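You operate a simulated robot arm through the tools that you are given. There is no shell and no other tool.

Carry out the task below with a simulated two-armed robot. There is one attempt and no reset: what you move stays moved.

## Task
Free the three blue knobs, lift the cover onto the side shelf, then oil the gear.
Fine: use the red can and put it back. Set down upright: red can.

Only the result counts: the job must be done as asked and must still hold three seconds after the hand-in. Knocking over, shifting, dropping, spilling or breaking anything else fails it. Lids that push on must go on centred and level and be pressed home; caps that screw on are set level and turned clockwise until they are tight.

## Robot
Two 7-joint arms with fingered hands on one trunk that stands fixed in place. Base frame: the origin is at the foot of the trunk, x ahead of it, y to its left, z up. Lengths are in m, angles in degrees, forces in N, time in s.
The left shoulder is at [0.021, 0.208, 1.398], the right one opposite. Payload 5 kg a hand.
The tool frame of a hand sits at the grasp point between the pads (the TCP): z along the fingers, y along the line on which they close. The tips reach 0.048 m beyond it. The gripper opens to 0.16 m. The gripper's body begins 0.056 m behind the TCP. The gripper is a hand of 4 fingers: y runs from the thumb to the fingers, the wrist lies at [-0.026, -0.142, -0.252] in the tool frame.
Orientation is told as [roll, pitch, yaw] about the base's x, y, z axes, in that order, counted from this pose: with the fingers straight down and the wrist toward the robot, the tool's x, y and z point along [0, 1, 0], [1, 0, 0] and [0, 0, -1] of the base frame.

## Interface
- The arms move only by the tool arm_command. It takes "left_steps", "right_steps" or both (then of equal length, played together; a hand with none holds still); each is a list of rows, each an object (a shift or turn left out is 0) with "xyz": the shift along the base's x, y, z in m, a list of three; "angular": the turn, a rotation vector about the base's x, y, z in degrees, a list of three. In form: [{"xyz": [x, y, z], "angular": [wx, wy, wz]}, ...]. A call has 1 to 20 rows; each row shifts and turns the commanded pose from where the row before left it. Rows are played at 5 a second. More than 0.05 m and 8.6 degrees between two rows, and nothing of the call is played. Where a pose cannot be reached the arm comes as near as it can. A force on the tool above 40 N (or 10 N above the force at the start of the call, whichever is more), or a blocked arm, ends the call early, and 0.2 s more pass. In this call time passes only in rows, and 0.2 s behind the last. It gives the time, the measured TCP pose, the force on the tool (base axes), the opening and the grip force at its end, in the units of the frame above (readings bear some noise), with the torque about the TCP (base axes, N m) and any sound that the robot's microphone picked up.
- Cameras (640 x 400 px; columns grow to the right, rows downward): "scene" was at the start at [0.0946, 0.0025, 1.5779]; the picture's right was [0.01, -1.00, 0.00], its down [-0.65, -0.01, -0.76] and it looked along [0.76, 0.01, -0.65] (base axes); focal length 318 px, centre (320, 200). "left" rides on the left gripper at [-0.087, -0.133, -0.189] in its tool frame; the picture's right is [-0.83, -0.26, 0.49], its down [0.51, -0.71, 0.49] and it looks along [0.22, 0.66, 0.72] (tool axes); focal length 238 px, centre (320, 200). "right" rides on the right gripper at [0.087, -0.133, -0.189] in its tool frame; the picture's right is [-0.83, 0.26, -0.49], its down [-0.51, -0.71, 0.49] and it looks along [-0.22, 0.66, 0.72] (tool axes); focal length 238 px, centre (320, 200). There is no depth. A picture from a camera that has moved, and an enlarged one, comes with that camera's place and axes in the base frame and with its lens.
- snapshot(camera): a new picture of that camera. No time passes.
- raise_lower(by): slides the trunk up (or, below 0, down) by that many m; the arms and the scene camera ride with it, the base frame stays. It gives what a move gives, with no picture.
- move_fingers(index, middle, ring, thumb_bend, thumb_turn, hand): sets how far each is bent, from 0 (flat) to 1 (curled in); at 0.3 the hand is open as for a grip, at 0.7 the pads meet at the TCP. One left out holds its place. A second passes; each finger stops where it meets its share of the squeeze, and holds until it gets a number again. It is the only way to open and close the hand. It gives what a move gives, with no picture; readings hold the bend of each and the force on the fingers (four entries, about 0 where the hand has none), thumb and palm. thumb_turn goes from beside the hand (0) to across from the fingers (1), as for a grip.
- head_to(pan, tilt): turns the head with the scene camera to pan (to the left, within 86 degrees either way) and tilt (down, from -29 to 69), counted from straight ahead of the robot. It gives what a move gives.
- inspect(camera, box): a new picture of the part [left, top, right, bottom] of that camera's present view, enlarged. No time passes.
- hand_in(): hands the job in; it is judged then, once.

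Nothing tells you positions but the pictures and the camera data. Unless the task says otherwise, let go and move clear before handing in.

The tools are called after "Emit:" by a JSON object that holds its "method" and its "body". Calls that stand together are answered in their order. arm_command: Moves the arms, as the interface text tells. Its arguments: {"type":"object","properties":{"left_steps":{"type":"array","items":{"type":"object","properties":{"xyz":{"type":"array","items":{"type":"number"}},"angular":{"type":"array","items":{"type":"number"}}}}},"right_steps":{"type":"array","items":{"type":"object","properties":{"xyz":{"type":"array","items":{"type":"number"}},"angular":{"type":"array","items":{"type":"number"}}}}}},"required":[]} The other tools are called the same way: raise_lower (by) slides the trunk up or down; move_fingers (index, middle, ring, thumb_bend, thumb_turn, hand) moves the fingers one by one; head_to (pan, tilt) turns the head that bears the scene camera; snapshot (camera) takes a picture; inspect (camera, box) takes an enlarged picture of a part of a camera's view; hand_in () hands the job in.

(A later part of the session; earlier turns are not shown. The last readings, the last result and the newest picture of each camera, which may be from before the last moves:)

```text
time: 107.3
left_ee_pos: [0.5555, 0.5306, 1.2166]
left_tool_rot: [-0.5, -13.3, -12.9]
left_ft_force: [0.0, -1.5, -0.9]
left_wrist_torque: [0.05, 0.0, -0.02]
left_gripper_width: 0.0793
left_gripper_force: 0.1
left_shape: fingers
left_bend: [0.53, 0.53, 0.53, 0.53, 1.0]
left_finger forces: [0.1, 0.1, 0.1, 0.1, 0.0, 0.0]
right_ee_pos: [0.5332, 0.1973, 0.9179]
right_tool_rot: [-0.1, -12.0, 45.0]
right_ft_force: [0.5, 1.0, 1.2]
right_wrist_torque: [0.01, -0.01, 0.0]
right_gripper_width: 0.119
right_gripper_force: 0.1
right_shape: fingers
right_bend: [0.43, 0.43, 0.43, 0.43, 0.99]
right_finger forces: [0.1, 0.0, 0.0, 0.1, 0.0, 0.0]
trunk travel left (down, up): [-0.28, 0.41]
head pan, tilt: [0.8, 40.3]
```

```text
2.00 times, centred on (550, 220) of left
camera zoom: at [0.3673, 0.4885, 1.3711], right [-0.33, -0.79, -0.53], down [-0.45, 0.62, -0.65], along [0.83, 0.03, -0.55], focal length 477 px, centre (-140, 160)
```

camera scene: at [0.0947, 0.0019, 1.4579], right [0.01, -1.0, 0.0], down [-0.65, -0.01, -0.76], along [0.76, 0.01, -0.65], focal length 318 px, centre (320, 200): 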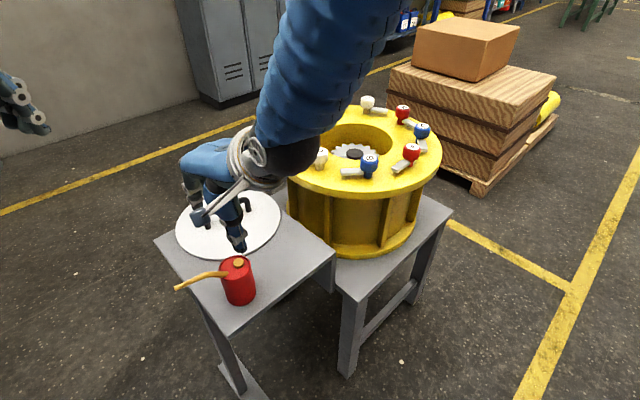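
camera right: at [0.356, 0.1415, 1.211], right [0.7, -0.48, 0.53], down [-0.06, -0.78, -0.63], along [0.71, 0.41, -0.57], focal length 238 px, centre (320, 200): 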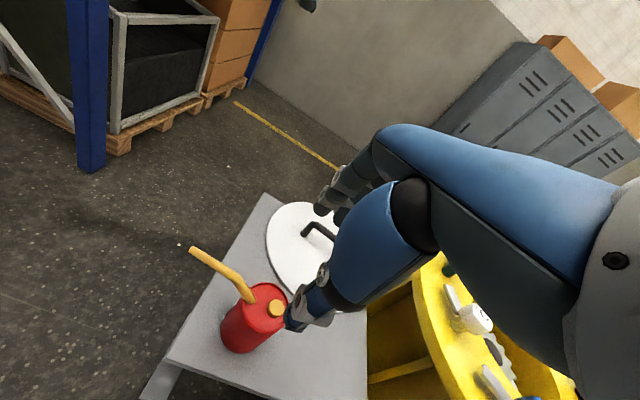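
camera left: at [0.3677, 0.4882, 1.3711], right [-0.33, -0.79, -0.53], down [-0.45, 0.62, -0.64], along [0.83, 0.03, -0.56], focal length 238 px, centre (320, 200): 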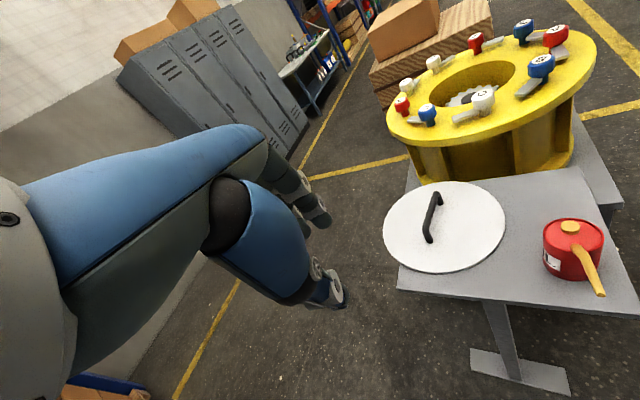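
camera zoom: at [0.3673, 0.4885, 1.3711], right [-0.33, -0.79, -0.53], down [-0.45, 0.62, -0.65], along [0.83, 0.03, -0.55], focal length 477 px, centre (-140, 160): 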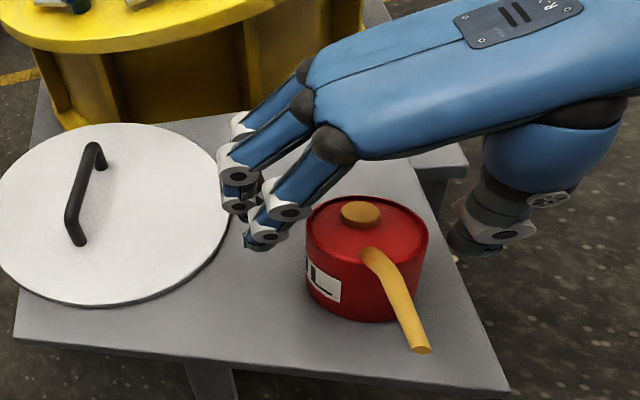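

The can sits between thumb and fingers with the spout out to the side. I'll lower the last 4 cm and check again.

Emit:
{"method": "arm_command", "body": {"right_steps": [{"xyz": [0, 0, -0.013]}, {"xyz": [0, 0, -0.013]}, {"xyz": [0, 0, -0.012]}, {"xyz": [0, 0, 0]}]}}

Emit:
{"method": "inspect", "body": {"camera": "right", "box": [170, 180, 370, 340]}}

Emit:
{"method": "inspect", "body": {"camera": "left", "box": [460, 120, 640, 320]}}

```text
time: 108.3
left_ee_pos: [0.5544, 0.5323, 1.2159]
left_tool_rot: [-0.5, -13.4, -13.0]
left_ft_force: [-0.3, -0.1, 0.4]
left_wrist_torque: [0.02, -0.02, 0.01]
left_gripper_width: 0.079
left_gripper_force: 0.0
left_shape: fingers
left_bend: [0.53, 0.53, 0.53, 0.53, 1.0]
left_finger forces: [0.0, 0.0, 0.1, 0.0, 0.0, 0.0]
right_ee_pos: [0.5328, 0.1974, 0.8794]
right_tool_rot: [-0.2, -12.0, 45.1]
right_ft_force: [-0.3, -0.2, -0.7]
right_wrist_torque: [-0.01, -0.05, 0.0]
right_gripper_width: 0.1186
right_gripper_force: 0.0
right_shape: fingers
right_bend: [0.43, 0.43, 0.43, 0.43, 0.99]
right_finger forces: [0.0, 0.0, 0.1, 0.0, 0.0, 0.1]
trunk travel left (down, up): [-0.28, 0.41]
head pan, tilt: [0.8, 40.3]
```

```text
2.50 times, centred on (270, 260) of right
camera zoom: at [0.3512, 0.1396, 1.038], right [0.7, -0.48, 0.53], down [-0.06, -0.78, -0.63], along [0.71, 0.41, -0.57], focal length 596 px, centre (445, 50)
```

zoom: 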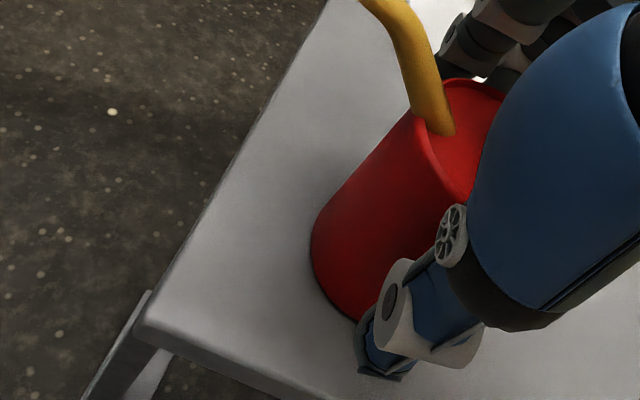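

```text
2.00 times, centred on (550, 220) of left
camera zoom: at [0.3672, 0.4885, 1.3712], right [-0.33, -0.79, -0.53], down [-0.45, 0.62, -0.65], along [0.83, 0.03, -0.55], focal length 477 px, centre (-140, 160)
```

zoom: 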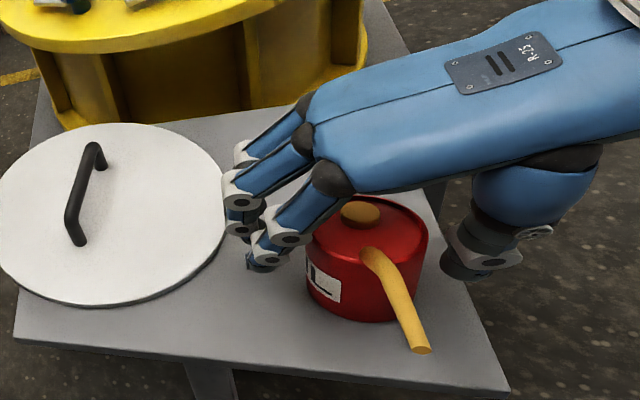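

Everything is clear. Closing all fingers on the can.

Emit:
{"method": "move_fingers", "body": {"hand": "right", "index": 0.75, "middle": 0.75, "ring": 0.75, "thumb_bend": 0.75}}

Emit:
{"method": "inspect", "body": {"camera": "right", "box": [170, 180, 370, 340]}}

Emit:
{"method": "inspect", "body": {"camera": "left", "box": [460, 120, 640, 320]}}

```text
time: 109.3
left_ee_pos: [0.5534, 0.5311, 1.2161]
left_tool_rot: [-0.5, -13.2, -12.9]
left_ft_force: [-0.6, 0.4, 0.2]
left_wrist_torque: [-0.02, 0.0, -0.03]
left_gripper_width: 0.0789
left_gripper_force: 0.1
left_shape: fingers
left_bend: [0.53, 0.53, 0.53, 0.53, 1.0]
left_finger forces: [0.1, 0.0, 0.0, 0.1, 0.0, 0.0]
right_ee_pos: [0.5333, 0.1977, 0.8809]
right_tool_rot: [-0.1, -12.2, 44.9]
right_ft_force: [0.2, 0.2, 5.6]
right_wrist_torque: [-0.09, 0.26, -0.01]
right_gripper_width: 0.0756
right_gripper_force: 27.4
right_shape: fingers
right_bend: [0.54, 0.57, 0.75, 0.54, 1.0]
right_finger forces: [12.8, 10.6, 4.2, 0.0, 26.9, 0.1]
trunk travel left (down, up): [-0.28, 0.41]
head pan, tilt: [0.8, 40.3]
```

```text
2.50 times, centred on (270, 260) of right
camera zoom: at [0.3514, 0.1396, 1.0382], right [0.7, -0.48, 0.53], down [-0.06, -0.78, -0.63], along [0.71, 0.41, -0.57], focal length 596 px, centre (445, 50)
```

zoom: 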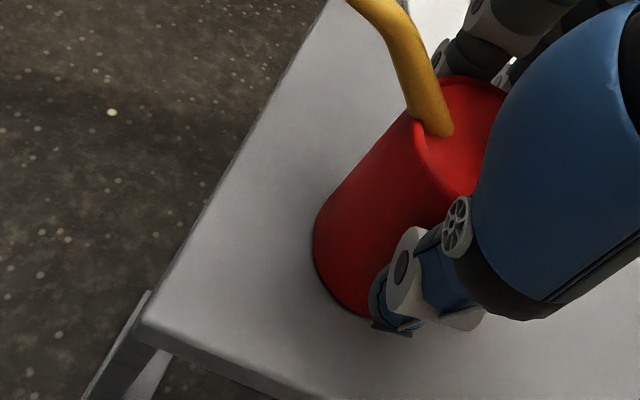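

```text
2.00 times, centred on (550, 220) of left
camera zoom: at [0.3673, 0.4884, 1.3712], right [-0.33, -0.79, -0.53], down [-0.45, 0.62, -0.65], along [0.83, 0.03, -0.55], focal length 477 px, centre (-140, 160)
```

zoom: 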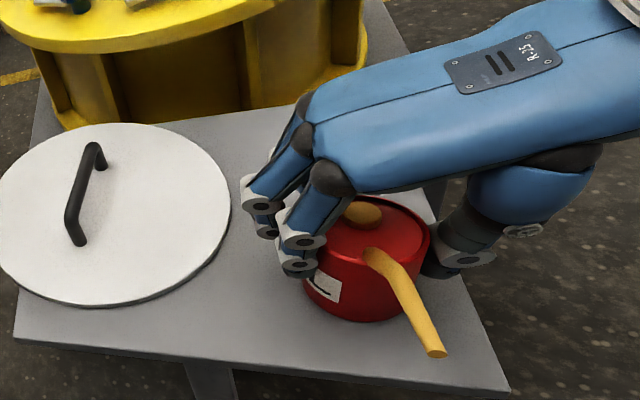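

A firm grip of about 27 N on the can. I'll lift slightly and check that it hangs upright.

Emit:
{"method": "arm_command", "body": {"right_steps": [{"xyz": [0, 0, 0.006]}, {"xyz": [0, 0, 0.008]}, {"xyz": [0, 0, 0.01]}, {"xyz": [0, 0, 0.01]}, {"xyz": [0, 0, 0]}]}}

Emit:
{"method": "inspect", "body": {"camera": "right", "box": [170, 180, 370, 340]}}

Emit:
{"method": "inspect", "body": {"camera": "left", "box": [460, 120, 640, 320]}}

Emit:
{"method": "inspect", "body": {"camera": "scene", "box": [160, 200, 290, 320]}}

```text
time: 110.5
left_ee_pos: [0.5548, 0.5318, 1.2162]
left_tool_rot: [-0.5, -13.2, -13.0]
left_ft_force: [1.2, 0.0, -0.7]
left_wrist_torque: [0.0, -0.03, 0.03]
left_gripper_width: 0.0787
left_gripper_force: 0.0
left_shape: fingers
left_bend: [0.53, 0.53, 0.53, 0.53, 1.0]
left_finger forces: [0.1, 0.0, 0.0, 0.0, 0.1, 0.0]
right_ee_pos: [0.5345, 0.1976, 0.9144]
right_tool_rot: [0.0, -12.0, 44.9]
right_ft_force: [0.6, -0.3, -2.2]
right_wrist_torque: [0.02, 0.03, -0.02]
right_gripper_width: 0.0755
right_gripper_force: 24.9
right_shape: fingers
right_bend: [0.55, 0.57, 0.75, 0.54, 1.0]
right_finger forces: [11.7, 10.6, 2.9, 0.1, 25.4, 0.0]
trunk travel left (down, up): [-0.28, 0.41]
head pan, tilt: [0.8, 40.3]
```

```text
2.50 times, centred on (270, 260) of right
camera zoom: at [0.3518, 0.1398, 1.072], right [0.7, -0.48, 0.53], down [-0.06, -0.78, -0.63], along [0.71, 0.41, -0.57], focal length 596 px, centre (445, 50)
```

zoom: 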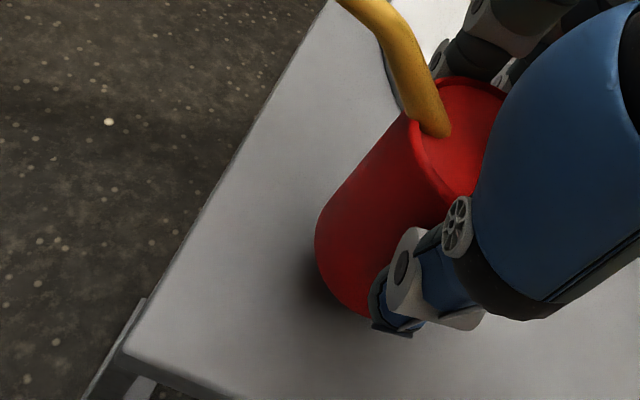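

```text
2.00 times, centred on (550, 220) of left
camera zoom: at [0.368, 0.4886, 1.3708], right [-0.33, -0.79, -0.53], down [-0.45, 0.62, -0.64], along [0.83, 0.02, -0.56], focal length 477 px, centre (-140, 160)
```

zoom: 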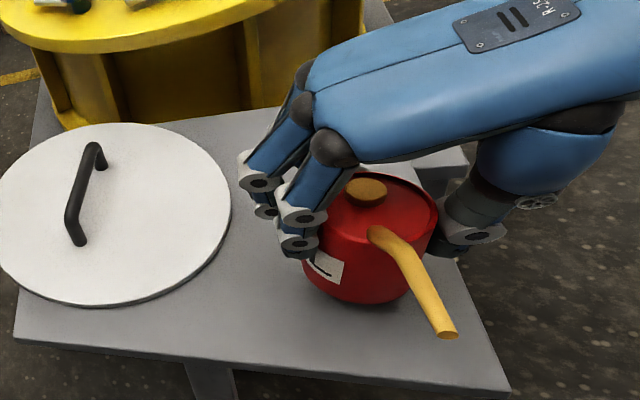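

```text
3.33 times, centred on (225, 260) of scene
camera zoom: at [0.0947, 0.003, 1.4578], right [0.01, -1.0, 0.0], down [-0.65, -0.01, -0.76], along [0.76, 0.01, -0.65], focal length 1058 px, centre (637, 0)
```

zoom: 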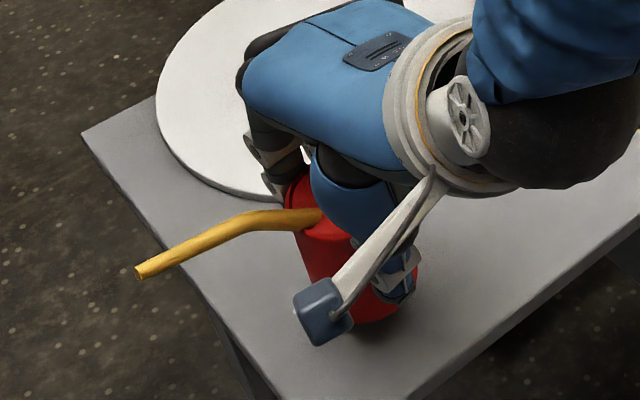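

The can is light (about 2 N) and secure. It has aligned with the hand's 12° lean, so I'll straighten that before setting it down. I'll carry it spout-up and high over to the gear, bringing the yaw to 10° on the way.

Emit:
{"method": "arm_command", "body": {"right_steps": [{"xyz": [0, 0, 0.02]}, {"xyz": [0, 0, 0.04]}, {"xyz": [0, 0, 0.04]}, {"xyz": [0, 0, 0.04]}, {"xyz": [0, 0, 0.04]}, {"xyz": [0.03, -0.0245, 0.025], "angular": [0, 0, -2.5]}, {"xyz": [0.03, -0.0245, 0.025], "angular": [0, 0, -2.5]}, {"xyz": [0.03, -0.0245, 0.025], "angular": [0, 0, -2.5]}, {"xyz": [0.03, -0.0245, 0.025], "angular": [0, 0, -2.5]}, {"xyz": [0.03, -0.0245, 0], "angular": [0, 0, -2.5]}, {"xyz": [0.03, -0.0245, 0], "angular": [0, 0, -2.5]}, {"xyz": [0.03, -0.0245, 0], "angular": [0, 0, -2.5]}, {"xyz": [0.03, -0.0245, 0], "angular": [0, 0, -2.5]}, {"xyz": [0.03, -0.0245, 0], "angular": [0, 0, -2.5]}, {"xyz": [0.03, -0.0245, 0], "angular": [0, 0, -2.5]}, {"xyz": [0.03, -0.0245, 0], "angular": [0, 0, -2.5]}, {"xyz": [0.03, -0.0245, 0], "angular": [0, 0, -2.5]}, {"xyz": [0, 0, 0]}]}}

Emit:
{"method": "snapshot", "body": {"camera": "scene"}}

Emit:
{"method": "snapshot", "body": {"camera": "right"}}

```text
time: 114.3
left_ee_pos: [0.5539, 0.5319, 1.2177]
left_tool_rot: [-0.6, -13.4, -13.0]
left_ft_force: [-0.1, 0.0, 1.4]
left_wrist_torque: [-0.01, -0.05, 0.01]
left_gripper_width: 0.0787
left_gripper_force: 0.1
left_shape: fingers
left_bend: [0.53, 0.53, 0.53, 0.53, 1.0]
left_finger forces: [0.0, 0.0, 0.0, 0.1, 0.1, 0.0]
right_ee_pos: [0.8933, -0.0959, 1.1957]
right_tool_rot: [-0.1, -12.0, 15.0]
right_ft_force: [-0.3, 0.4, -0.9]
right_wrist_torque: [-0.05, -0.01, -0.01]
right_gripper_width: 0.0753
right_gripper_force: 24.3
right_shape: fingers
right_bend: [0.55, 0.58, 0.75, 0.54, 1.0]
right_finger forces: [11.5, 10.7, 2.4, 0.0, 24.2, 0.0]
trunk travel left (down, up): [-0.28, 0.41]
head pan, tilt: [0.8, 40.3]
```

```text
taken
camera scene: at [0.0936, 0.0033, 1.458], right [0.01, -1.0, 0.0], down [-0.65, -0.01, -0.76], along [0.76, 0.01, -0.65], focal length 318 px, centre (320, 200)
```

scene: 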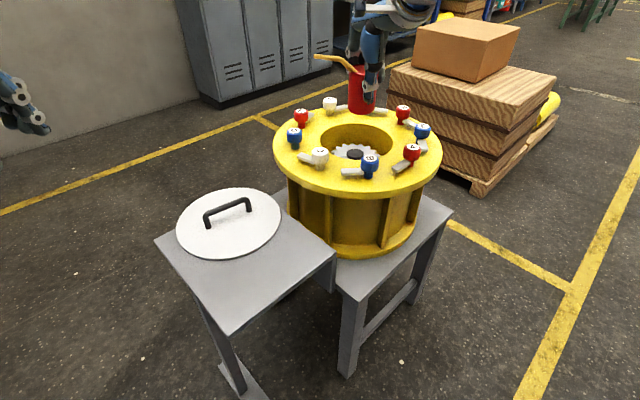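

```text
taken
camera right: at [0.7068, -0.055, 1.3529], right [0.36, -0.77, 0.53], down [-0.44, -0.64, -0.63], along [0.82, -0.01, -0.57], focal length 238 px, centre (320, 200)
```

right: 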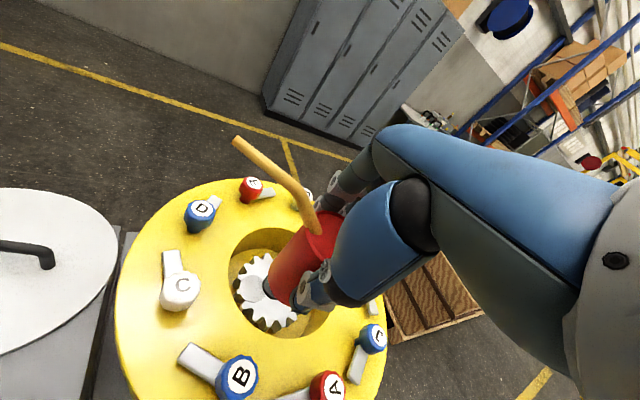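

The can rides steadily with the spout high, and the tip position matches my model. Moving on to the start-of-pour position.

Emit:
{"method": "arm_command", "body": {"right_steps": [{"xyz": [0.03, -0.0245, -0.006], "angular": [0, 0, -1.25]}, {"xyz": [0.03, -0.0245, -0.008], "angular": [0, 0, -1.25]}, {"xyz": [0.03, -0.0245, -0.008], "angular": [0, 0, -1.25]}, {"xyz": [0.03, -0.0245, -0.008], "angular": [0, 0, -1.25]}, {"xyz": [0, 0, 0]}]}}

Emit:
{"method": "snapshot", "body": {"camera": "scene"}}

Emit:
{"method": "snapshot", "body": {"camera": "right"}}

```text
time: 115.5
left_ee_pos: [0.5538, 0.5325, 1.2169]
left_tool_rot: [-0.6, -13.3, -13.0]
left_ft_force: [-1.1, 0.8, -0.1]
left_wrist_torque: [-0.02, -0.07, 0.0]
left_gripper_width: 0.0789
left_gripper_force: 0.0
left_shape: fingers
left_bend: [0.53, 0.53, 0.53, 0.53, 1.0]
left_finger forces: [0.1, 0.1, 0.1, 0.1, 0.1, 0.0]
right_ee_pos: [1.0131, -0.1939, 1.165]
right_tool_rot: [0.0, -12.0, 10.0]
right_ft_force: [-1.2, 0.4, -1.7]
right_wrist_torque: [-0.09, -0.06, -0.07]
right_gripper_width: 0.0751
right_gripper_force: 24.5
right_shape: fingers
right_bend: [0.55, 0.58, 0.75, 0.54, 1.0]
right_finger forces: [11.4, 10.8, 2.2, 0.1, 24.1, 0.0]
trunk travel left (down, up): [-0.28, 0.41]
head pan, tilt: [0.8, 40.3]
```

```text
taken
camera scene: at [0.0932, 0.0035, 1.4581], right [0.01, -1.0, 0.0], down [-0.65, -0.01, -0.76], along [0.76, 0.01, -0.65], focal length 318 px, centre (320, 200)
```

scene: 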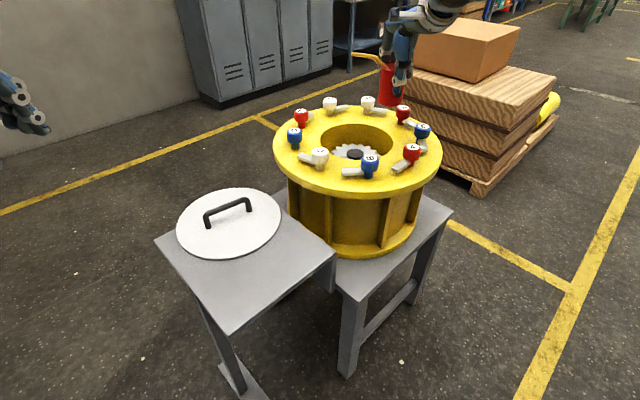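

```text
taken
camera right: at [0.8303, -0.1377, 1.3224], right [0.29, -0.79, 0.53], down [-0.49, -0.6, -0.63], along [0.82, -0.08, -0.57], focal length 238 px, centre (320, 200)
```

right: 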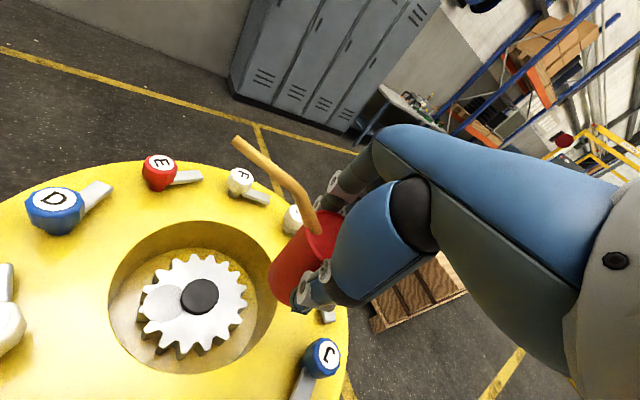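

The spout tip is above the grey spot at about (0.985, -0.073). I'll tilt progressively while keeping the tip fixed over the spot.

Emit:
{"method": "arm_command", "body": {"right_steps": [{"xyz": [-0.0014, -0.0077, -0.007], "angular": [-5.91, -1.04, 0]}, {"xyz": [0.0005, -0.0029, -0.007], "angular": [-5.91, -1.04, 0]}, {"xyz": [0.0002, -0.0014, -0.007], "angular": [-5.91, -1.04, 0]}, {"xyz": [0, 0, -0.007], "angular": [-5.91, -1.04, 0]}, {"xyz": [-0.0003, 0.0015, -0.007], "angular": [-5.91, -1.04, 0]}, {"xyz": [-0.0005, 0.003, -0.007], "angular": [-5.91, -1.04, 0]}, {"xyz": [-0.0008, 0.0044, -0.007], "angular": [-5.91, -1.04, 0]}]}}

Emit:
{"method": "snapshot", "body": {"camera": "scene"}}

Emit:
{"method": "snapshot", "body": {"camera": "right"}}

```text
time: 117.1
left_ee_pos: [0.5554, 0.5318, 1.2156]
left_tool_rot: [-0.5, -13.2, -13.0]
left_ft_force: [-0.4, 0.7, -0.4]
left_wrist_torque: [0.0, 0.04, 0.0]
left_gripper_width: 0.0792
left_gripper_force: 0.0
left_shape: fingers
left_bend: [0.53, 0.53, 0.53, 0.53, 1.0]
left_finger forces: [0.0, 0.0, 0.0, 0.1, 0.0, 0.1]
right_ee_pos: [1.0123, -0.1981, 1.1153]
right_tool_rot: [-42.7, -8.9, 18.1]
right_ft_force: [0.8, -1.3, -1.6]
right_wrist_torque: [0.17, 0.09, 0.0]
right_gripper_width: 0.0752
right_gripper_force: 24.4
right_shape: fingers
right_bend: [0.55, 0.58, 0.75, 0.55, 1.0]
right_finger forces: [11.9, 10.6, 1.8, 0.0, 24.0, 0.0]
trunk travel left (down, up): [-0.28, 0.41]
head pan, tilt: [0.8, 40.3]
```

```text
taken
camera scene: at [0.0951, 0.0027, 1.4578], right [0.01, -1.0, 0.0], down [-0.65, -0.01, -0.76], along [0.76, 0.01, -0.65], focal length 318 px, centre (320, 200)
```

scene: 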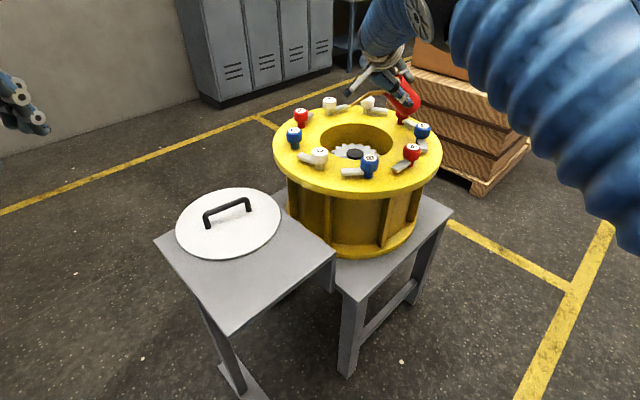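

```text
taken
camera right: at [0.8151, -0.0604, 1.174], right [0.2, -0.23, 0.95], down [-0.45, -0.89, -0.13], along [0.87, -0.4, -0.28], focal length 238 px, centre (320, 200)
```

right: 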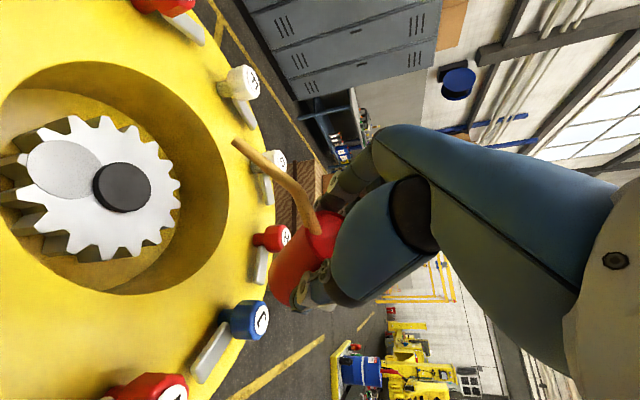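

Emit:
{"method": "inspect", "body": {"camera": "scene", "box": [310, 70, 450, 180]}}

Emit:
{"method": "inspect", "body": {"camera": "right", "box": [0, 90, 340, 310]}}

```text
3.64 times, centred on (380, 125) of scene
camera zoom: at [0.0951, 0.0027, 1.4578], right [0.01, -1.0, 0.0], down [-0.65, -0.01, -0.76], along [0.76, 0.01, -0.65], focal length 1155 px, centre (102, 473)
```

zoom: 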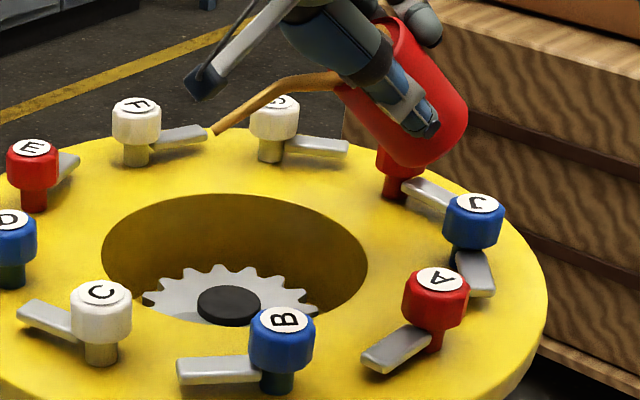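

```text
1.82 times, centred on (170, 200) of right
camera zoom: at [0.8151, -0.0604, 1.174], right [0.2, -0.23, 0.95], down [-0.45, -0.89, -0.13], along [0.87, -0.4, -0.28], focal length 433 px, centre (593, 200)
```

zoom: 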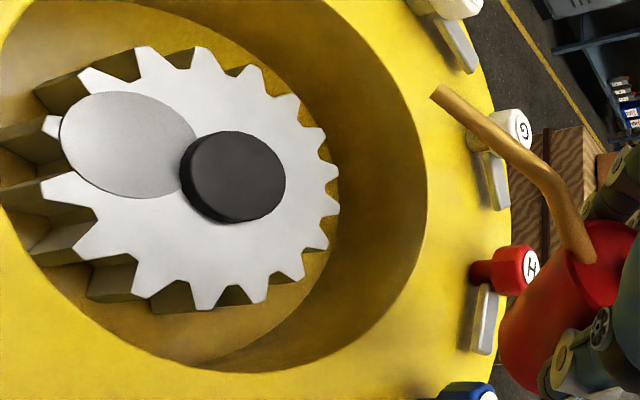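

No oil is flowing yet at 42°. The tip is at about (0.981, -0.076), within a few millimetres of the spot's centre. Continuing to 60°.

Emit:
{"method": "arm_command", "body": {"right_steps": [{"xyz": [0, 0.0067, -0.008], "angular": [-5.91, -1.04, 0]}, {"xyz": [-0.0002, 0.0081, -0.008], "angular": [-5.91, -1.04, 0]}, {"xyz": [-0.0005, 0.0093, -0.008], "angular": [-5.91, -1.04, 0]}]}}

Emit:
{"method": "inspect", "body": {"camera": "scene", "box": [310, 70, 450, 180]}}

Emit:
{"method": "snapshot", "body": {"camera": "right"}}

```text
time: 117.9
left_ee_pos: [0.5562, 0.5336, 1.2163]
left_tool_rot: [-0.7, -13.1, -13.1]
left_ft_force: [0.1, 0.2, -0.9]
left_wrist_torque: [-0.06, 0.02, -0.01]
left_gripper_width: 0.0788
left_gripper_force: 0.0
left_shape: fingers
left_bend: [0.53, 0.53, 0.53, 0.53, 1.0]
left_finger forces: [0.0, 0.1, 0.0, 0.1, 0.1, 0.0]
right_ee_pos: [1.0106, -0.1734, 1.0909]
right_tool_rot: [-60.8, -5.9, 20.4]
right_ft_force: [0.5, -1.4, -2.3]
right_wrist_torque: [0.13, 0.15, -0.04]
right_gripper_width: 0.0753
right_gripper_force: 24.3
right_shape: fingers
right_bend: [0.54, 0.58, 0.75, 0.55, 1.0]
right_finger forces: [12.1, 10.5, 1.6, 0.1, 24.1, 0.0]
trunk travel left (down, up): [-0.28, 0.41]
head pan, tilt: [0.8, 40.3]
```

```text
3.64 times, centred on (380, 125) of scene
camera zoom: at [0.0956, 0.0036, 1.4578], right [0.01, -1.0, 0.0], down [-0.65, -0.01, -0.76], along [0.76, 0.01, -0.65], focal length 1155 px, centre (102, 473)
```

zoom: 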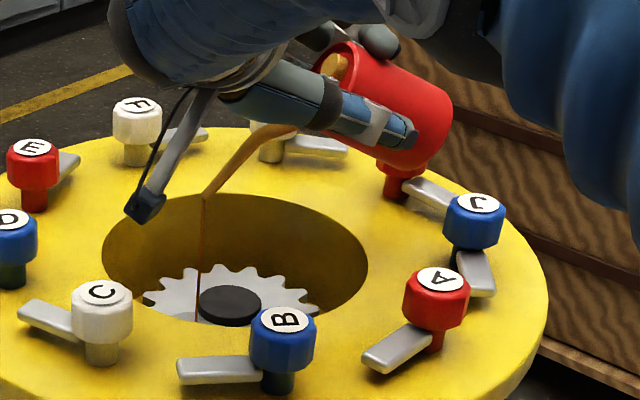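

```text
taken
camera right: at [0.8135, -0.025, 1.0943], right [0.14, 0.07, 0.99], down [-0.44, -0.89, 0.13], along [0.88, -0.46, -0.1], focal length 238 px, centre (320, 200)
```

right: 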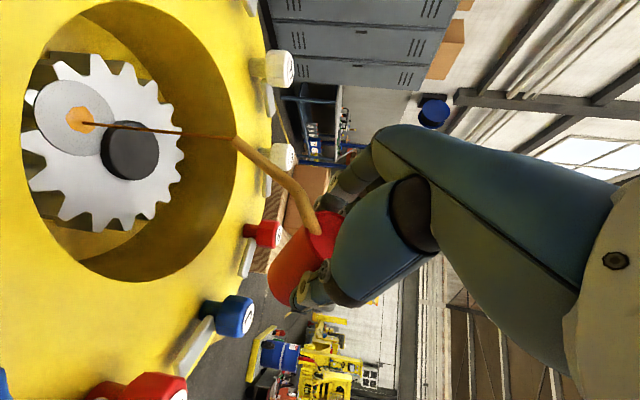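

Oil is now pouring onto the grey spot and an amber patch is growing on it. I'll hold briefly and watch how far it spreads.

Emit:
{"method": "arm_command", "body": {"right_steps": [{"xyz": [0, 0, 0]}, {"xyz": [0, 0, 0]}]}}

Emit:
{"method": "inspect", "body": {"camera": "right", "box": [0, 20, 260, 260]}}

```text
time: 118.5
left_ee_pos: [0.553, 0.5321, 1.2159]
left_tool_rot: [-0.5, -13.2, -13.1]
left_ft_force: [0.1, -0.2, 0.0]
left_wrist_torque: [0.02, -0.02, -0.01]
left_gripper_width: 0.0789
left_gripper_force: 0.0
left_shape: fingers
left_bend: [0.53, 0.53, 0.53, 0.53, 1.0]
left_finger forces: [0.1, 0.1, 0.0, 0.0, 0.1, 0.0]
right_ee_pos: [1.0111, -0.1726, 1.0911]
right_tool_rot: [-60.6, -5.8, 20.4]
right_ft_force: [0.3, 0.1, -1.7]
right_wrist_torque: [0.09, 0.03, 0.02]
right_gripper_width: 0.0752
right_gripper_force: 24.1
right_shape: fingers
right_bend: [0.54, 0.58, 0.75, 0.55, 1.0]
right_finger forces: [12.0, 10.5, 1.6, 0.1, 24.2, 0.0]
trunk travel left (down, up): [-0.28, 0.41]
head pan, tilt: [0.8, 40.3]
```

```text
1.67 times, centred on (130, 140) of right
camera zoom: at [0.8125, -0.0253, 1.0947], right [0.14, 0.07, 0.99], down [-0.44, -0.89, 0.13], along [0.88, -0.46, -0.1], focal length 397 px, centre (637, 300)
```

zoom: 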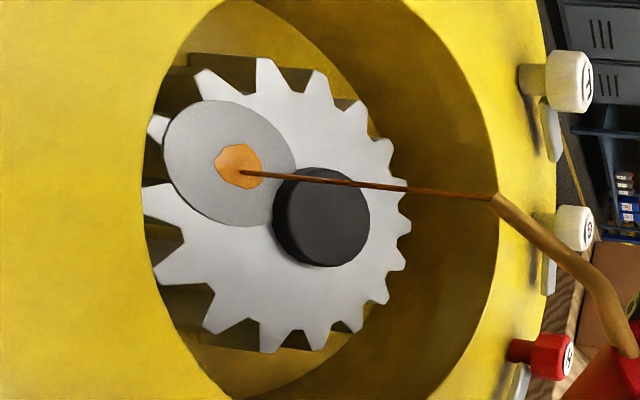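

The stream lands on the spot. Holding about 1.5 s more.

Emit:
{"method": "arm_command", "body": {"right_steps": [{"xyz": [0, 0, 0]}, {"xyz": [0, 0, 0]}, {"xyz": [0, 0, 0]}, {"xyz": [0, 0, 0]}, {"xyz": [0, 0, 0]}, {"xyz": [0, 0, 0]}]}}

Emit:
{"method": "inspect", "body": {"camera": "right", "box": [0, 20, 260, 260]}}

```text
time: 119.9
left_ee_pos: [0.5548, 0.5308, 1.2172]
left_tool_rot: [-0.5, -13.3, -13.1]
left_ft_force: [0.2, -0.7, -0.2]
left_wrist_torque: [0.01, -0.02, -0.01]
left_gripper_width: 0.0792
left_gripper_force: 0.1
left_shape: fingers
left_bend: [0.53, 0.53, 0.53, 0.53, 1.0]
left_finger forces: [0.1, 0.0, 0.0, 0.0, 0.1, 0.0]
right_ee_pos: [1.01, -0.1733, 1.0895]
right_tool_rot: [-60.5, -5.9, 20.4]
right_ft_force: [-0.6, -0.1, -2.6]
right_wrist_torque: [0.08, 0.02, -0.03]
right_gripper_width: 0.0752
right_gripper_force: 23.8
right_shape: fingers
right_bend: [0.54, 0.58, 0.75, 0.55, 1.0]
right_finger forces: [12.0, 10.5, 1.6, 0.1, 24.1, 0.0]
trunk travel left (down, up): [-0.28, 0.41]
head pan, tilt: [0.8, 40.3]
```

```text
1.67 times, centred on (130, 140) of right
camera zoom: at [0.8126, -0.0254, 1.0948], right [0.14, 0.07, 0.99], down [-0.44, -0.89, 0.13], along [0.88, -0.46, -0.1], focal length 397 px, centre (637, 300)
```

zoom: 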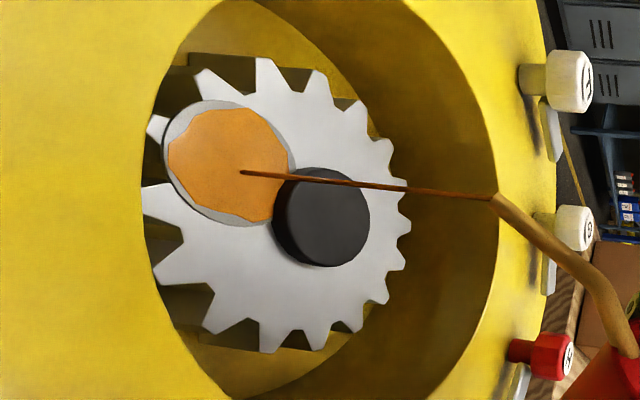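

The amber oil now nearly fills the spot, so I'll tip the can back upright along the same path to stop the flow.

Emit:
{"method": "arm_command", "body": {"right_steps": [{"xyz": [0.0015, -0.0107, 0.008], "angular": [7.88, 1.39, 0]}, {"xyz": [0.0015, -0.0086, 0.008], "angular": [7.88, 1.39, 0]}, {"xyz": [0.001, -0.0062, 0.008], "angular": [7.88, 1.39, 0]}, {"xyz": [0.0006, -0.0036, 0.01], "angular": [7.88, 1.39, 0]}, {"xyz": [0.0002, -0.0011, 0.01], "angular": [7.88, 1.39, 0]}, {"xyz": [-0.0003, 0.0016, 0.01], "angular": [7.88, 1.39, 0]}, {"xyz": [-0.0007, 0.0041, 0.01], "angular": [7.88, 1.39, 0]}, {"xyz": [-0.0005, 0.003, 0.01], "angular": [3.94, 0.69, 0]}, {"xyz": [0, 0, 0.01]}, {"xyz": [0, 0, 0]}]}}

Emit:
{"method": "snapshot", "body": {"camera": "scene"}}

Emit:
{"method": "inspect", "body": {"camera": "right", "box": [60, 160, 340, 400]}}

```text
time: 122.1
left_ee_pos: [0.5556, 0.5309, 1.2159]
left_tool_rot: [-0.5, -13.1, -13.0]
left_ft_force: [0.4, 0.5, 0.1]
left_wrist_torque: [0.04, 0.01, -0.01]
left_gripper_width: 0.0791
left_gripper_force: 0.1
left_shape: fingers
left_bend: [0.53, 0.53, 0.53, 0.53, 1.0]
left_finger forces: [0.1, 0.1, 0.0, 0.0, 0.0, 0.0]
right_ee_pos: [1.0145, -0.1952, 1.1755]
right_tool_rot: [-0.1, -11.9, 10.0]
right_ft_force: [0.3, -0.8, -3.4]
right_wrist_torque: [-0.01, 0.02, 0.02]
right_gripper_width: 0.0752
right_gripper_force: 23.8
right_shape: fingers
right_bend: [0.55, 0.58, 0.75, 0.55, 1.0]
right_finger forces: [11.9, 10.6, 1.7, 0.0, 23.6, 0.0]
trunk travel left (down, up): [-0.28, 0.41]
head pan, tilt: [0.8, 40.3]
```

```text
taken
camera scene: at [0.0951, 0.0023, 1.4578], right [0.01, -1.0, 0.0], down [-0.65, -0.01, -0.76], along [0.76, 0.01, -0.65], focal length 318 px, centre (320, 200)
```

scene: 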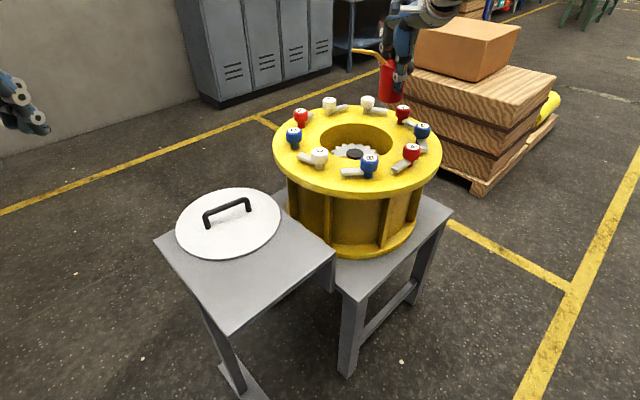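

```text
1.67 times, centred on (200, 280) of right
camera zoom: at [0.8322, -0.1388, 1.3323], right [0.3, -0.79, 0.53], down [-0.5, -0.6, -0.63], along [0.82, -0.08, -0.57], focal length 397 px, centre (520, 67)
```

zoom: 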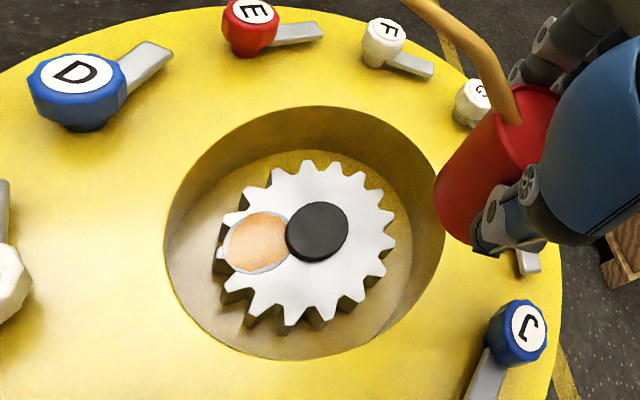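

Emit:
{"method": "inspect", "body": {"camera": "right", "box": [140, 250, 260, 330]}}

```text
5.00 times, centred on (200, 290) of right
camera zoom: at [0.8322, -0.1388, 1.3323], right [0.3, -0.79, 0.53], down [-0.5, -0.6, -0.63], along [0.82, -0.08, -0.57], focal length 1192 px, centre (920, -250)
```

zoom: 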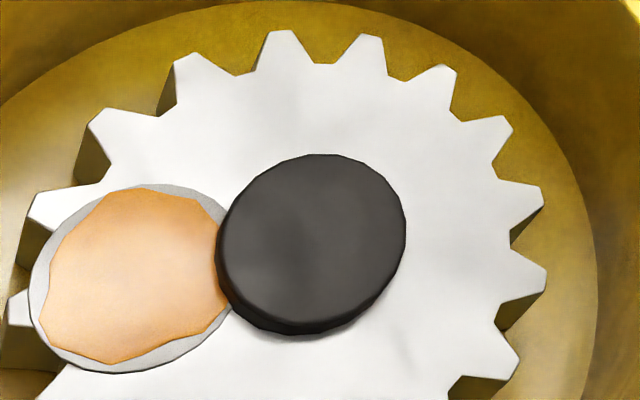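

The oiled spot is filled to its edge by an even amber patch with nothing spilled around it. Now I'll carry the can back to its place, turning yaw back to 45° and straightening the hand's 12° lean so the can comes upright.

Emit:
{"method": "arm_command", "body": {"right_steps": [{"xyz": [-0.015, 0.0122, 0.01], "angular": [0, 0, 1.2]}, {"xyz": [-0.03, 0.0245, 0.01], "angular": [0, 0, 2.2]}, {"xyz": [-0.03, 0.0245, 0], "angular": [0, 0, 2.2]}, {"xyz": [-0.03, 0.0245, 0], "angular": [0, 0, 2.2]}, {"xyz": [-0.03, 0.0245, 0], "angular": [0, 0, 2.2]}, {"xyz": [-0.03, 0.0245, 0], "angular": [0, 0, 2.2]}, {"xyz": [-0.03, 0.0245, 0], "angular": [0, 0, 2.2]}, {"xyz": [-0.03, 0.0245, 0], "angular": [0, 0, 2.2]}, {"xyz": [-0.03, 0.0245, 0], "angular": [0, 0, 2.2]}, {"xyz": [-0.03, 0.0245, 0], "angular": [0, 0, 2.2]}, {"xyz": [-0.03, 0.0245, 0], "angular": [0, 0, 2.2]}, {"xyz": [-0.03, 0.0245, 0], "angular": [0, 0, 2.2]}, {"xyz": [-0.03, 0.0245, -0.01], "angular": [0, 0, 2.2]}, {"xyz": [-0.03, 0.0245, -0.02], "angular": [0, 0, 2.2]}, {"xyz": [-0.03, 0.0245, -0.02], "angular": [0, 0, 2.2]}, {"xyz": [-0.03, 0.0245, -0.02], "angular": [0, 0, 3.0]}, {"xyz": [-0.0155, 0.0126, -0.02], "angular": [-4.24, 4.24, 0]}, {"xyz": [0, 0, -0.02], "angular": [-4.24, 4.24, 0]}, {"xyz": [0, 0, 0]}]}}

Emit:
{"method": "snapshot", "body": {"camera": "scene"}}

Emit:
{"method": "inspect", "body": {"camera": "left", "box": [440, 100, 640, 320]}}

Emit:
{"method": "inspect", "body": {"camera": "right", "box": [170, 180, 370, 340]}}

```text
time: 126.1
left_ee_pos: [0.5538, 0.5321, 1.2161]
left_tool_rot: [-0.4, -13.3, -13.0]
left_ft_force: [-0.1, 0.4, 0.0]
left_wrist_torque: [0.04, -0.08, 0.05]
left_gripper_width: 0.0791
left_gripper_force: 0.1
left_shape: fingers
left_bend: [0.53, 0.53, 0.53, 0.53, 1.0]
left_finger forces: [0.0, 0.0, 0.0, 0.1, 0.0, 0.1]
right_ee_pos: [0.5324, 0.1976, 1.085]
right_tool_rot: [-0.1, 0.0, 45.1]
right_ft_force: [-0.7, -0.1, -2.1]
right_wrist_torque: [-0.02, -0.04, 0.0]
right_gripper_width: 0.0753
right_gripper_force: 24.0
right_shape: fingers
right_bend: [0.54, 0.58, 0.75, 0.55, 1.0]
right_finger forces: [12.0, 11.2, 1.2, 0.0, 23.3, 0.1]
trunk travel left (down, up): [-0.28, 0.41]
head pan, tilt: [0.8, 40.3]
```

```text
taken
camera scene: at [0.0934, 0.0026, 1.458], right [0.01, -1.0, 0.0], down [-0.65, -0.01, -0.76], along [0.76, 0.01, -0.65], focal length 318 px, centre (320, 200)
```

scene: 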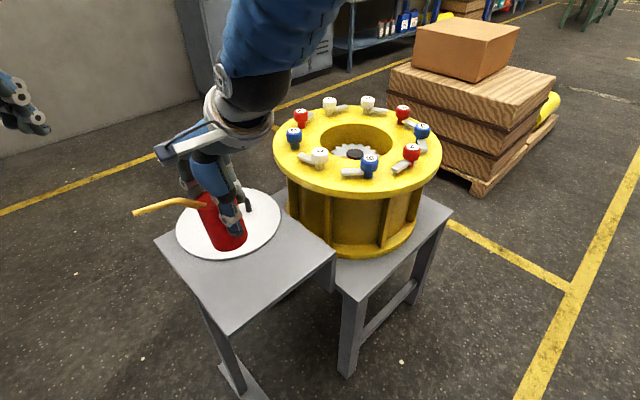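

```text
1.82 times, centred on (540, 210) of left
camera zoom: at [0.3666, 0.4883, 1.3714], right [-0.33, -0.79, -0.53], down [-0.45, 0.62, -0.65], along [0.83, 0.03, -0.55], focal length 433 px, centre (-80, 182)
```

zoom: 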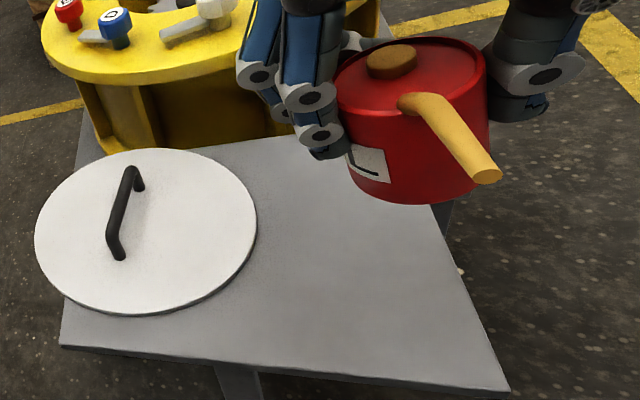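

```text
2.50 times, centred on (270, 260) of right
camera zoom: at [0.3769, 0.1655, 1.2744], right [0.77, -0.41, 0.49], down [-0.14, -0.86, -0.49], along [0.62, 0.31, -0.72], focal length 596 px, centre (445, 50)
```

zoom: 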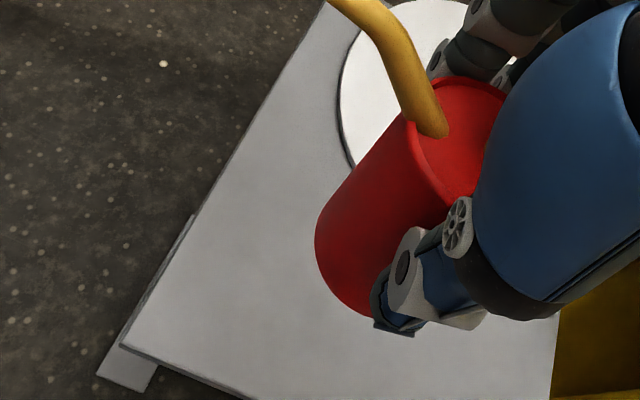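

The can is back above its place. I need to check whether it is truly upright with the hand straightened, so I'll zoom in.

Emit:
{"method": "inspect", "body": {"camera": "scene", "box": [120, 170, 270, 270]}}

Emit:
{"method": "inspect", "body": {"camera": "left", "box": [540, 90, 640, 230]}}

```text
4.00 times, centred on (195, 220) of scene
camera zoom: at [0.0934, 0.0026, 1.458], right [0.01, -1.0, 0.0], down [-0.65, -0.01, -0.76], along [0.76, 0.01, -0.65], focal length 1270 px, centre (820, 120)
```

zoom: 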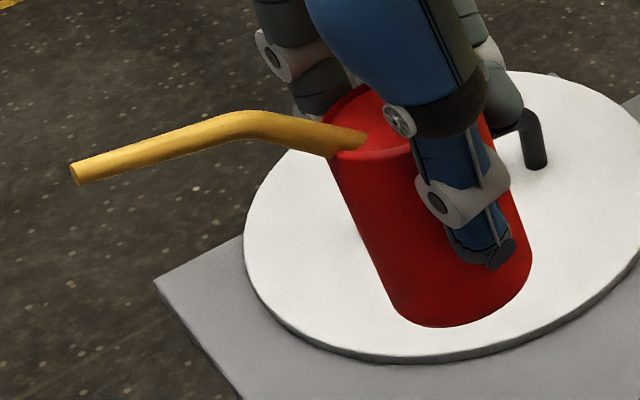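

```text
2.86 times, centred on (590, 160) of left
camera zoom: at [0.3666, 0.4883, 1.3714], right [-0.33, -0.79, -0.53], down [-0.45, 0.62, -0.65], along [0.83, 0.03, -0.55], focal length 681 px, centre (-451, 314)
```

zoom: 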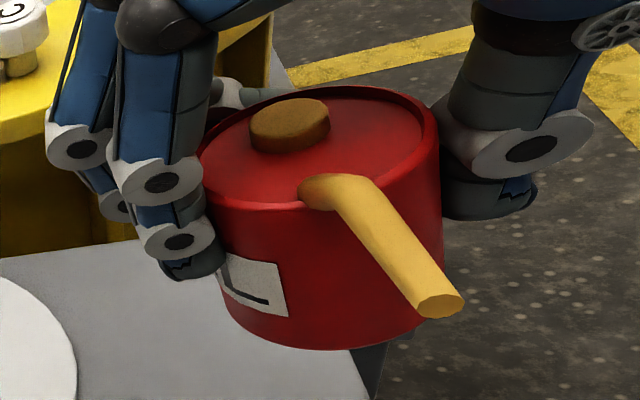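

With the hand vertical the can leans about 12°, so it kept its original orientation in the grip. I'll restore the 12° hand tilt, which makes the can upright, and lower to just above the shelf.

Emit:
{"method": "arm_command", "body": {"right_steps": [{"xyz": [0, 0, -0.01], "angular": [4.24, -4.24, 0]}, {"xyz": [0, 0, -0.01], "angular": [4.24, -4.24, 0]}, {"xyz": [0, 0, -0.03]}, {"xyz": [0, 0, -0.03]}, {"xyz": [0, 0, -0.03]}, {"xyz": [0, 0, -0.03]}, {"xyz": [0, 0, -0.02]}, {"xyz": [0, 0, 0]}, {"xyz": [0, 0, 0]}]}}

Emit:
{"method": "inspect", "body": {"camera": "scene", "box": [160, 210, 290, 310]}}

Emit:
{"method": "inspect", "body": {"camera": "left", "box": [460, 120, 640, 320]}}

Emit:
{"method": "inspect", "body": {"camera": "right", "box": [170, 180, 370, 340]}}

```text
time: 128.1
left_ee_pos: [0.5548, 0.5314, 1.2152]
left_tool_rot: [-0.5, -13.3, -13.1]
left_ft_force: [-0.2, 0.2, -0.1]
left_wrist_torque: [0.01, 0.01, 0.03]
left_gripper_width: 0.0789
left_gripper_force: 0.1
left_shape: fingers
left_bend: [0.53, 0.53, 0.53, 0.53, 1.0]
left_finger forces: [0.0, 0.0, 0.0, 0.0, 0.0, 0.1]
right_ee_pos: [0.5332, 0.1969, 0.9239]
right_tool_rot: [0.0, -11.9, 45.0]
right_ft_force: [-0.4, -0.4, -2.4]
right_wrist_torque: [-0.02, 0.02, -0.01]
right_gripper_width: 0.0751
right_gripper_force: 24.0
right_shape: fingers
right_bend: [0.55, 0.58, 0.75, 0.55, 1.0]
right_finger forces: [12.0, 11.2, 1.2, 0.0, 23.3, 0.0]
trunk travel left (down, up): [-0.28, 0.41]
head pan, tilt: [0.8, 40.3]
```

```text
4.00 times, centred on (225, 260) of scene
camera zoom: at [0.0946, 0.0029, 1.4579], right [0.01, -1.0, 0.0], down [-0.65, -0.01, -0.76], along [0.76, 0.01, -0.65], focal length 1270 px, centre (700, -40)
```

zoom: 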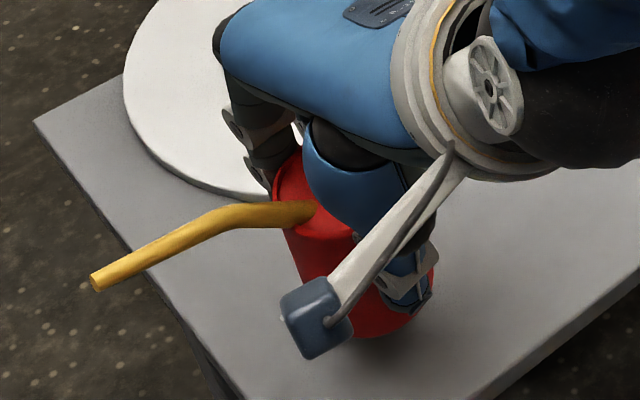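

```text
2.00 times, centred on (550, 220) of left
camera zoom: at [0.3678, 0.4886, 1.3709], right [-0.33, -0.79, -0.53], down [-0.45, 0.62, -0.64], along [0.83, 0.02, -0.56], focal length 477 px, centre (-140, 160)
```

zoom: 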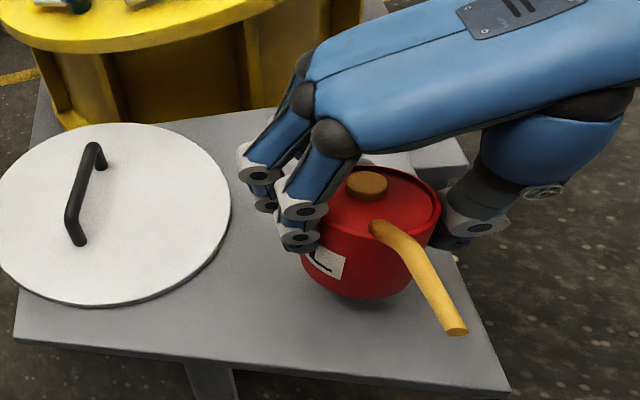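

```text
2.50 times, centred on (270, 260) of right
camera zoom: at [0.3511, 0.14, 1.0827], right [0.7, -0.48, 0.53], down [-0.06, -0.78, -0.63], along [0.71, 0.41, -0.57], focal length 596 px, centre (445, 50)
```

zoom: 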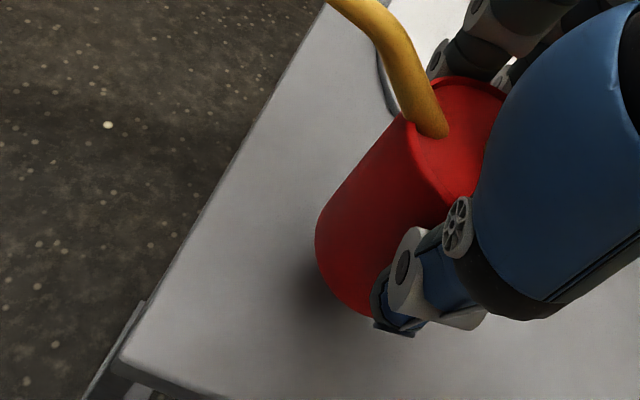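

The can looks upright now, hovering about 4 cm above its spot. Lowering gently until it touches.

Emit:
{"method": "arm_command", "body": {"right_steps": [{"xyz": [0, 0, -0.012]}, {"xyz": [0, 0, -0.012]}, {"xyz": [0, 0, -0.01]}, {"xyz": [0, 0, 0]}]}}

Emit:
{"method": "arm_command", "body": {"right_steps": [{"xyz": [0, 0, -0.003]}, {"xyz": [0, 0, 0]}]}}

Emit:
{"method": "arm_command", "body": {"right_steps": [{"xyz": [0, 0, -0.003]}, {"xyz": [0, 0, 0]}]}}

Emit:
{"method": "inspect", "body": {"camera": "right", "box": [170, 180, 370, 340]}}

```text
time: 129.1
left_ee_pos: [0.5543, 0.5324, 1.2166]
left_tool_rot: [-0.5, -13.2, -13.0]
left_ft_force: [-0.6, 0.0, -1.3]
left_wrist_torque: [0.0, 0.01, -0.01]
left_gripper_width: 0.0785
left_gripper_force: 0.0
left_shape: fingers
left_bend: [0.53, 0.53, 0.53, 0.53, 1.0]
left_finger forces: [0.0, 0.0, 0.0, 0.1, 0.0, 0.0]
right_ee_pos: [0.5329, 0.1977, 0.8923]
right_tool_rot: [0.0, -11.9, 45.2]
right_ft_force: [0.6, -0.6, -2.5]
right_wrist_torque: [-0.02, -0.03, 0.0]
right_gripper_width: 0.0752
right_gripper_force: 23.8
right_shape: fingers
right_bend: [0.55, 0.58, 0.75, 0.55, 1.0]
right_finger forces: [11.9, 11.2, 1.1, 0.0, 23.5, 0.1]
trunk travel left (down, up): [-0.28, 0.41]
head pan, tilt: [0.8, 40.3]
```

```text
time: 129.7
left_ee_pos: [0.553, 0.5322, 1.2162]
left_tool_rot: [-0.6, -13.3, -12.9]
left_ft_force: [-1.3, -0.2, -0.7]
left_wrist_torque: [-0.02, -0.04, 0.01]
left_gripper_width: 0.079
left_gripper_force: 0.1
left_shape: fingers
left_bend: [0.53, 0.53, 0.53, 0.53, 1.0]
left_finger forces: [0.0, 0.0, 0.1, 0.0, 0.0, 0.0]
right_ee_pos: [0.5341, 0.1975, 0.8891]
right_tool_rot: [-0.2, -11.9, 45.2]
right_ft_force: [-0.1, 0.0, -2.2]
right_wrist_torque: [0.0, 0.01, 0.02]
right_gripper_width: 0.075
right_gripper_force: 23.6
right_shape: fingers
right_bend: [0.55, 0.58, 0.75, 0.55, 1.0]
right_finger forces: [12.1, 11.2, 1.2, 0.0, 23.4, 0.1]
trunk travel left (down, up): [-0.28, 0.41]
head pan, tilt: [0.8, 40.3]
```

```text
time: 130.3
left_ee_pos: [0.555, 0.5321, 1.216]
left_tool_rot: [-0.5, -13.3, -13.0]
left_ft_force: [0.2, 0.4, 0.2]
left_wrist_torque: [0.06, -0.02, 0.0]
left_gripper_width: 0.0791
left_gripper_force: 0.1
left_shape: fingers
left_bend: [0.53, 0.53, 0.53, 0.53, 1.0]
left_finger forces: [0.0, 0.0, 0.0, 0.1, 0.1, 0.0]
right_ee_pos: [0.5336, 0.1973, 0.8843]
right_tool_rot: [-0.1, -11.9, 45.0]
right_ft_force: [0.4, 0.1, -3.1]
right_wrist_torque: [0.0, 0.01, -0.01]
right_gripper_width: 0.0749
right_gripper_force: 24.0
right_shape: fingers
right_bend: [0.55, 0.58, 0.75, 0.55, 1.0]
right_finger forces: [11.9, 11.3, 1.1, 0.0, 23.4, 0.0]
trunk travel left (down, up): [-0.28, 0.41]
head pan, tilt: [0.8, 40.3]
```

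```text
2.50 times, centred on (270, 260) of right
camera zoom: at [0.3519, 0.1394, 1.0427], right [0.7, -0.48, 0.53], down [-0.06, -0.78, -0.63], along [0.71, 0.41, -0.57], focal length 596 px, centre (445, 50)
```

zoom: 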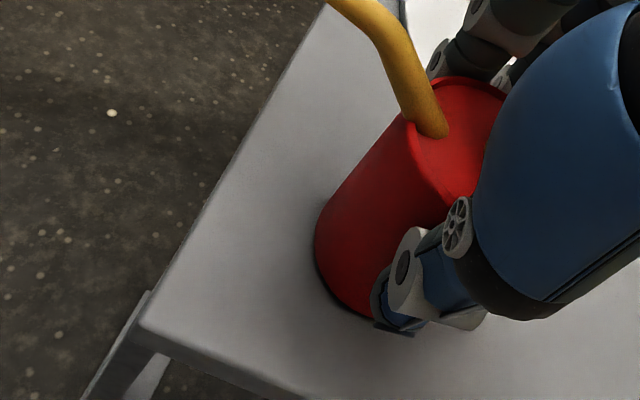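

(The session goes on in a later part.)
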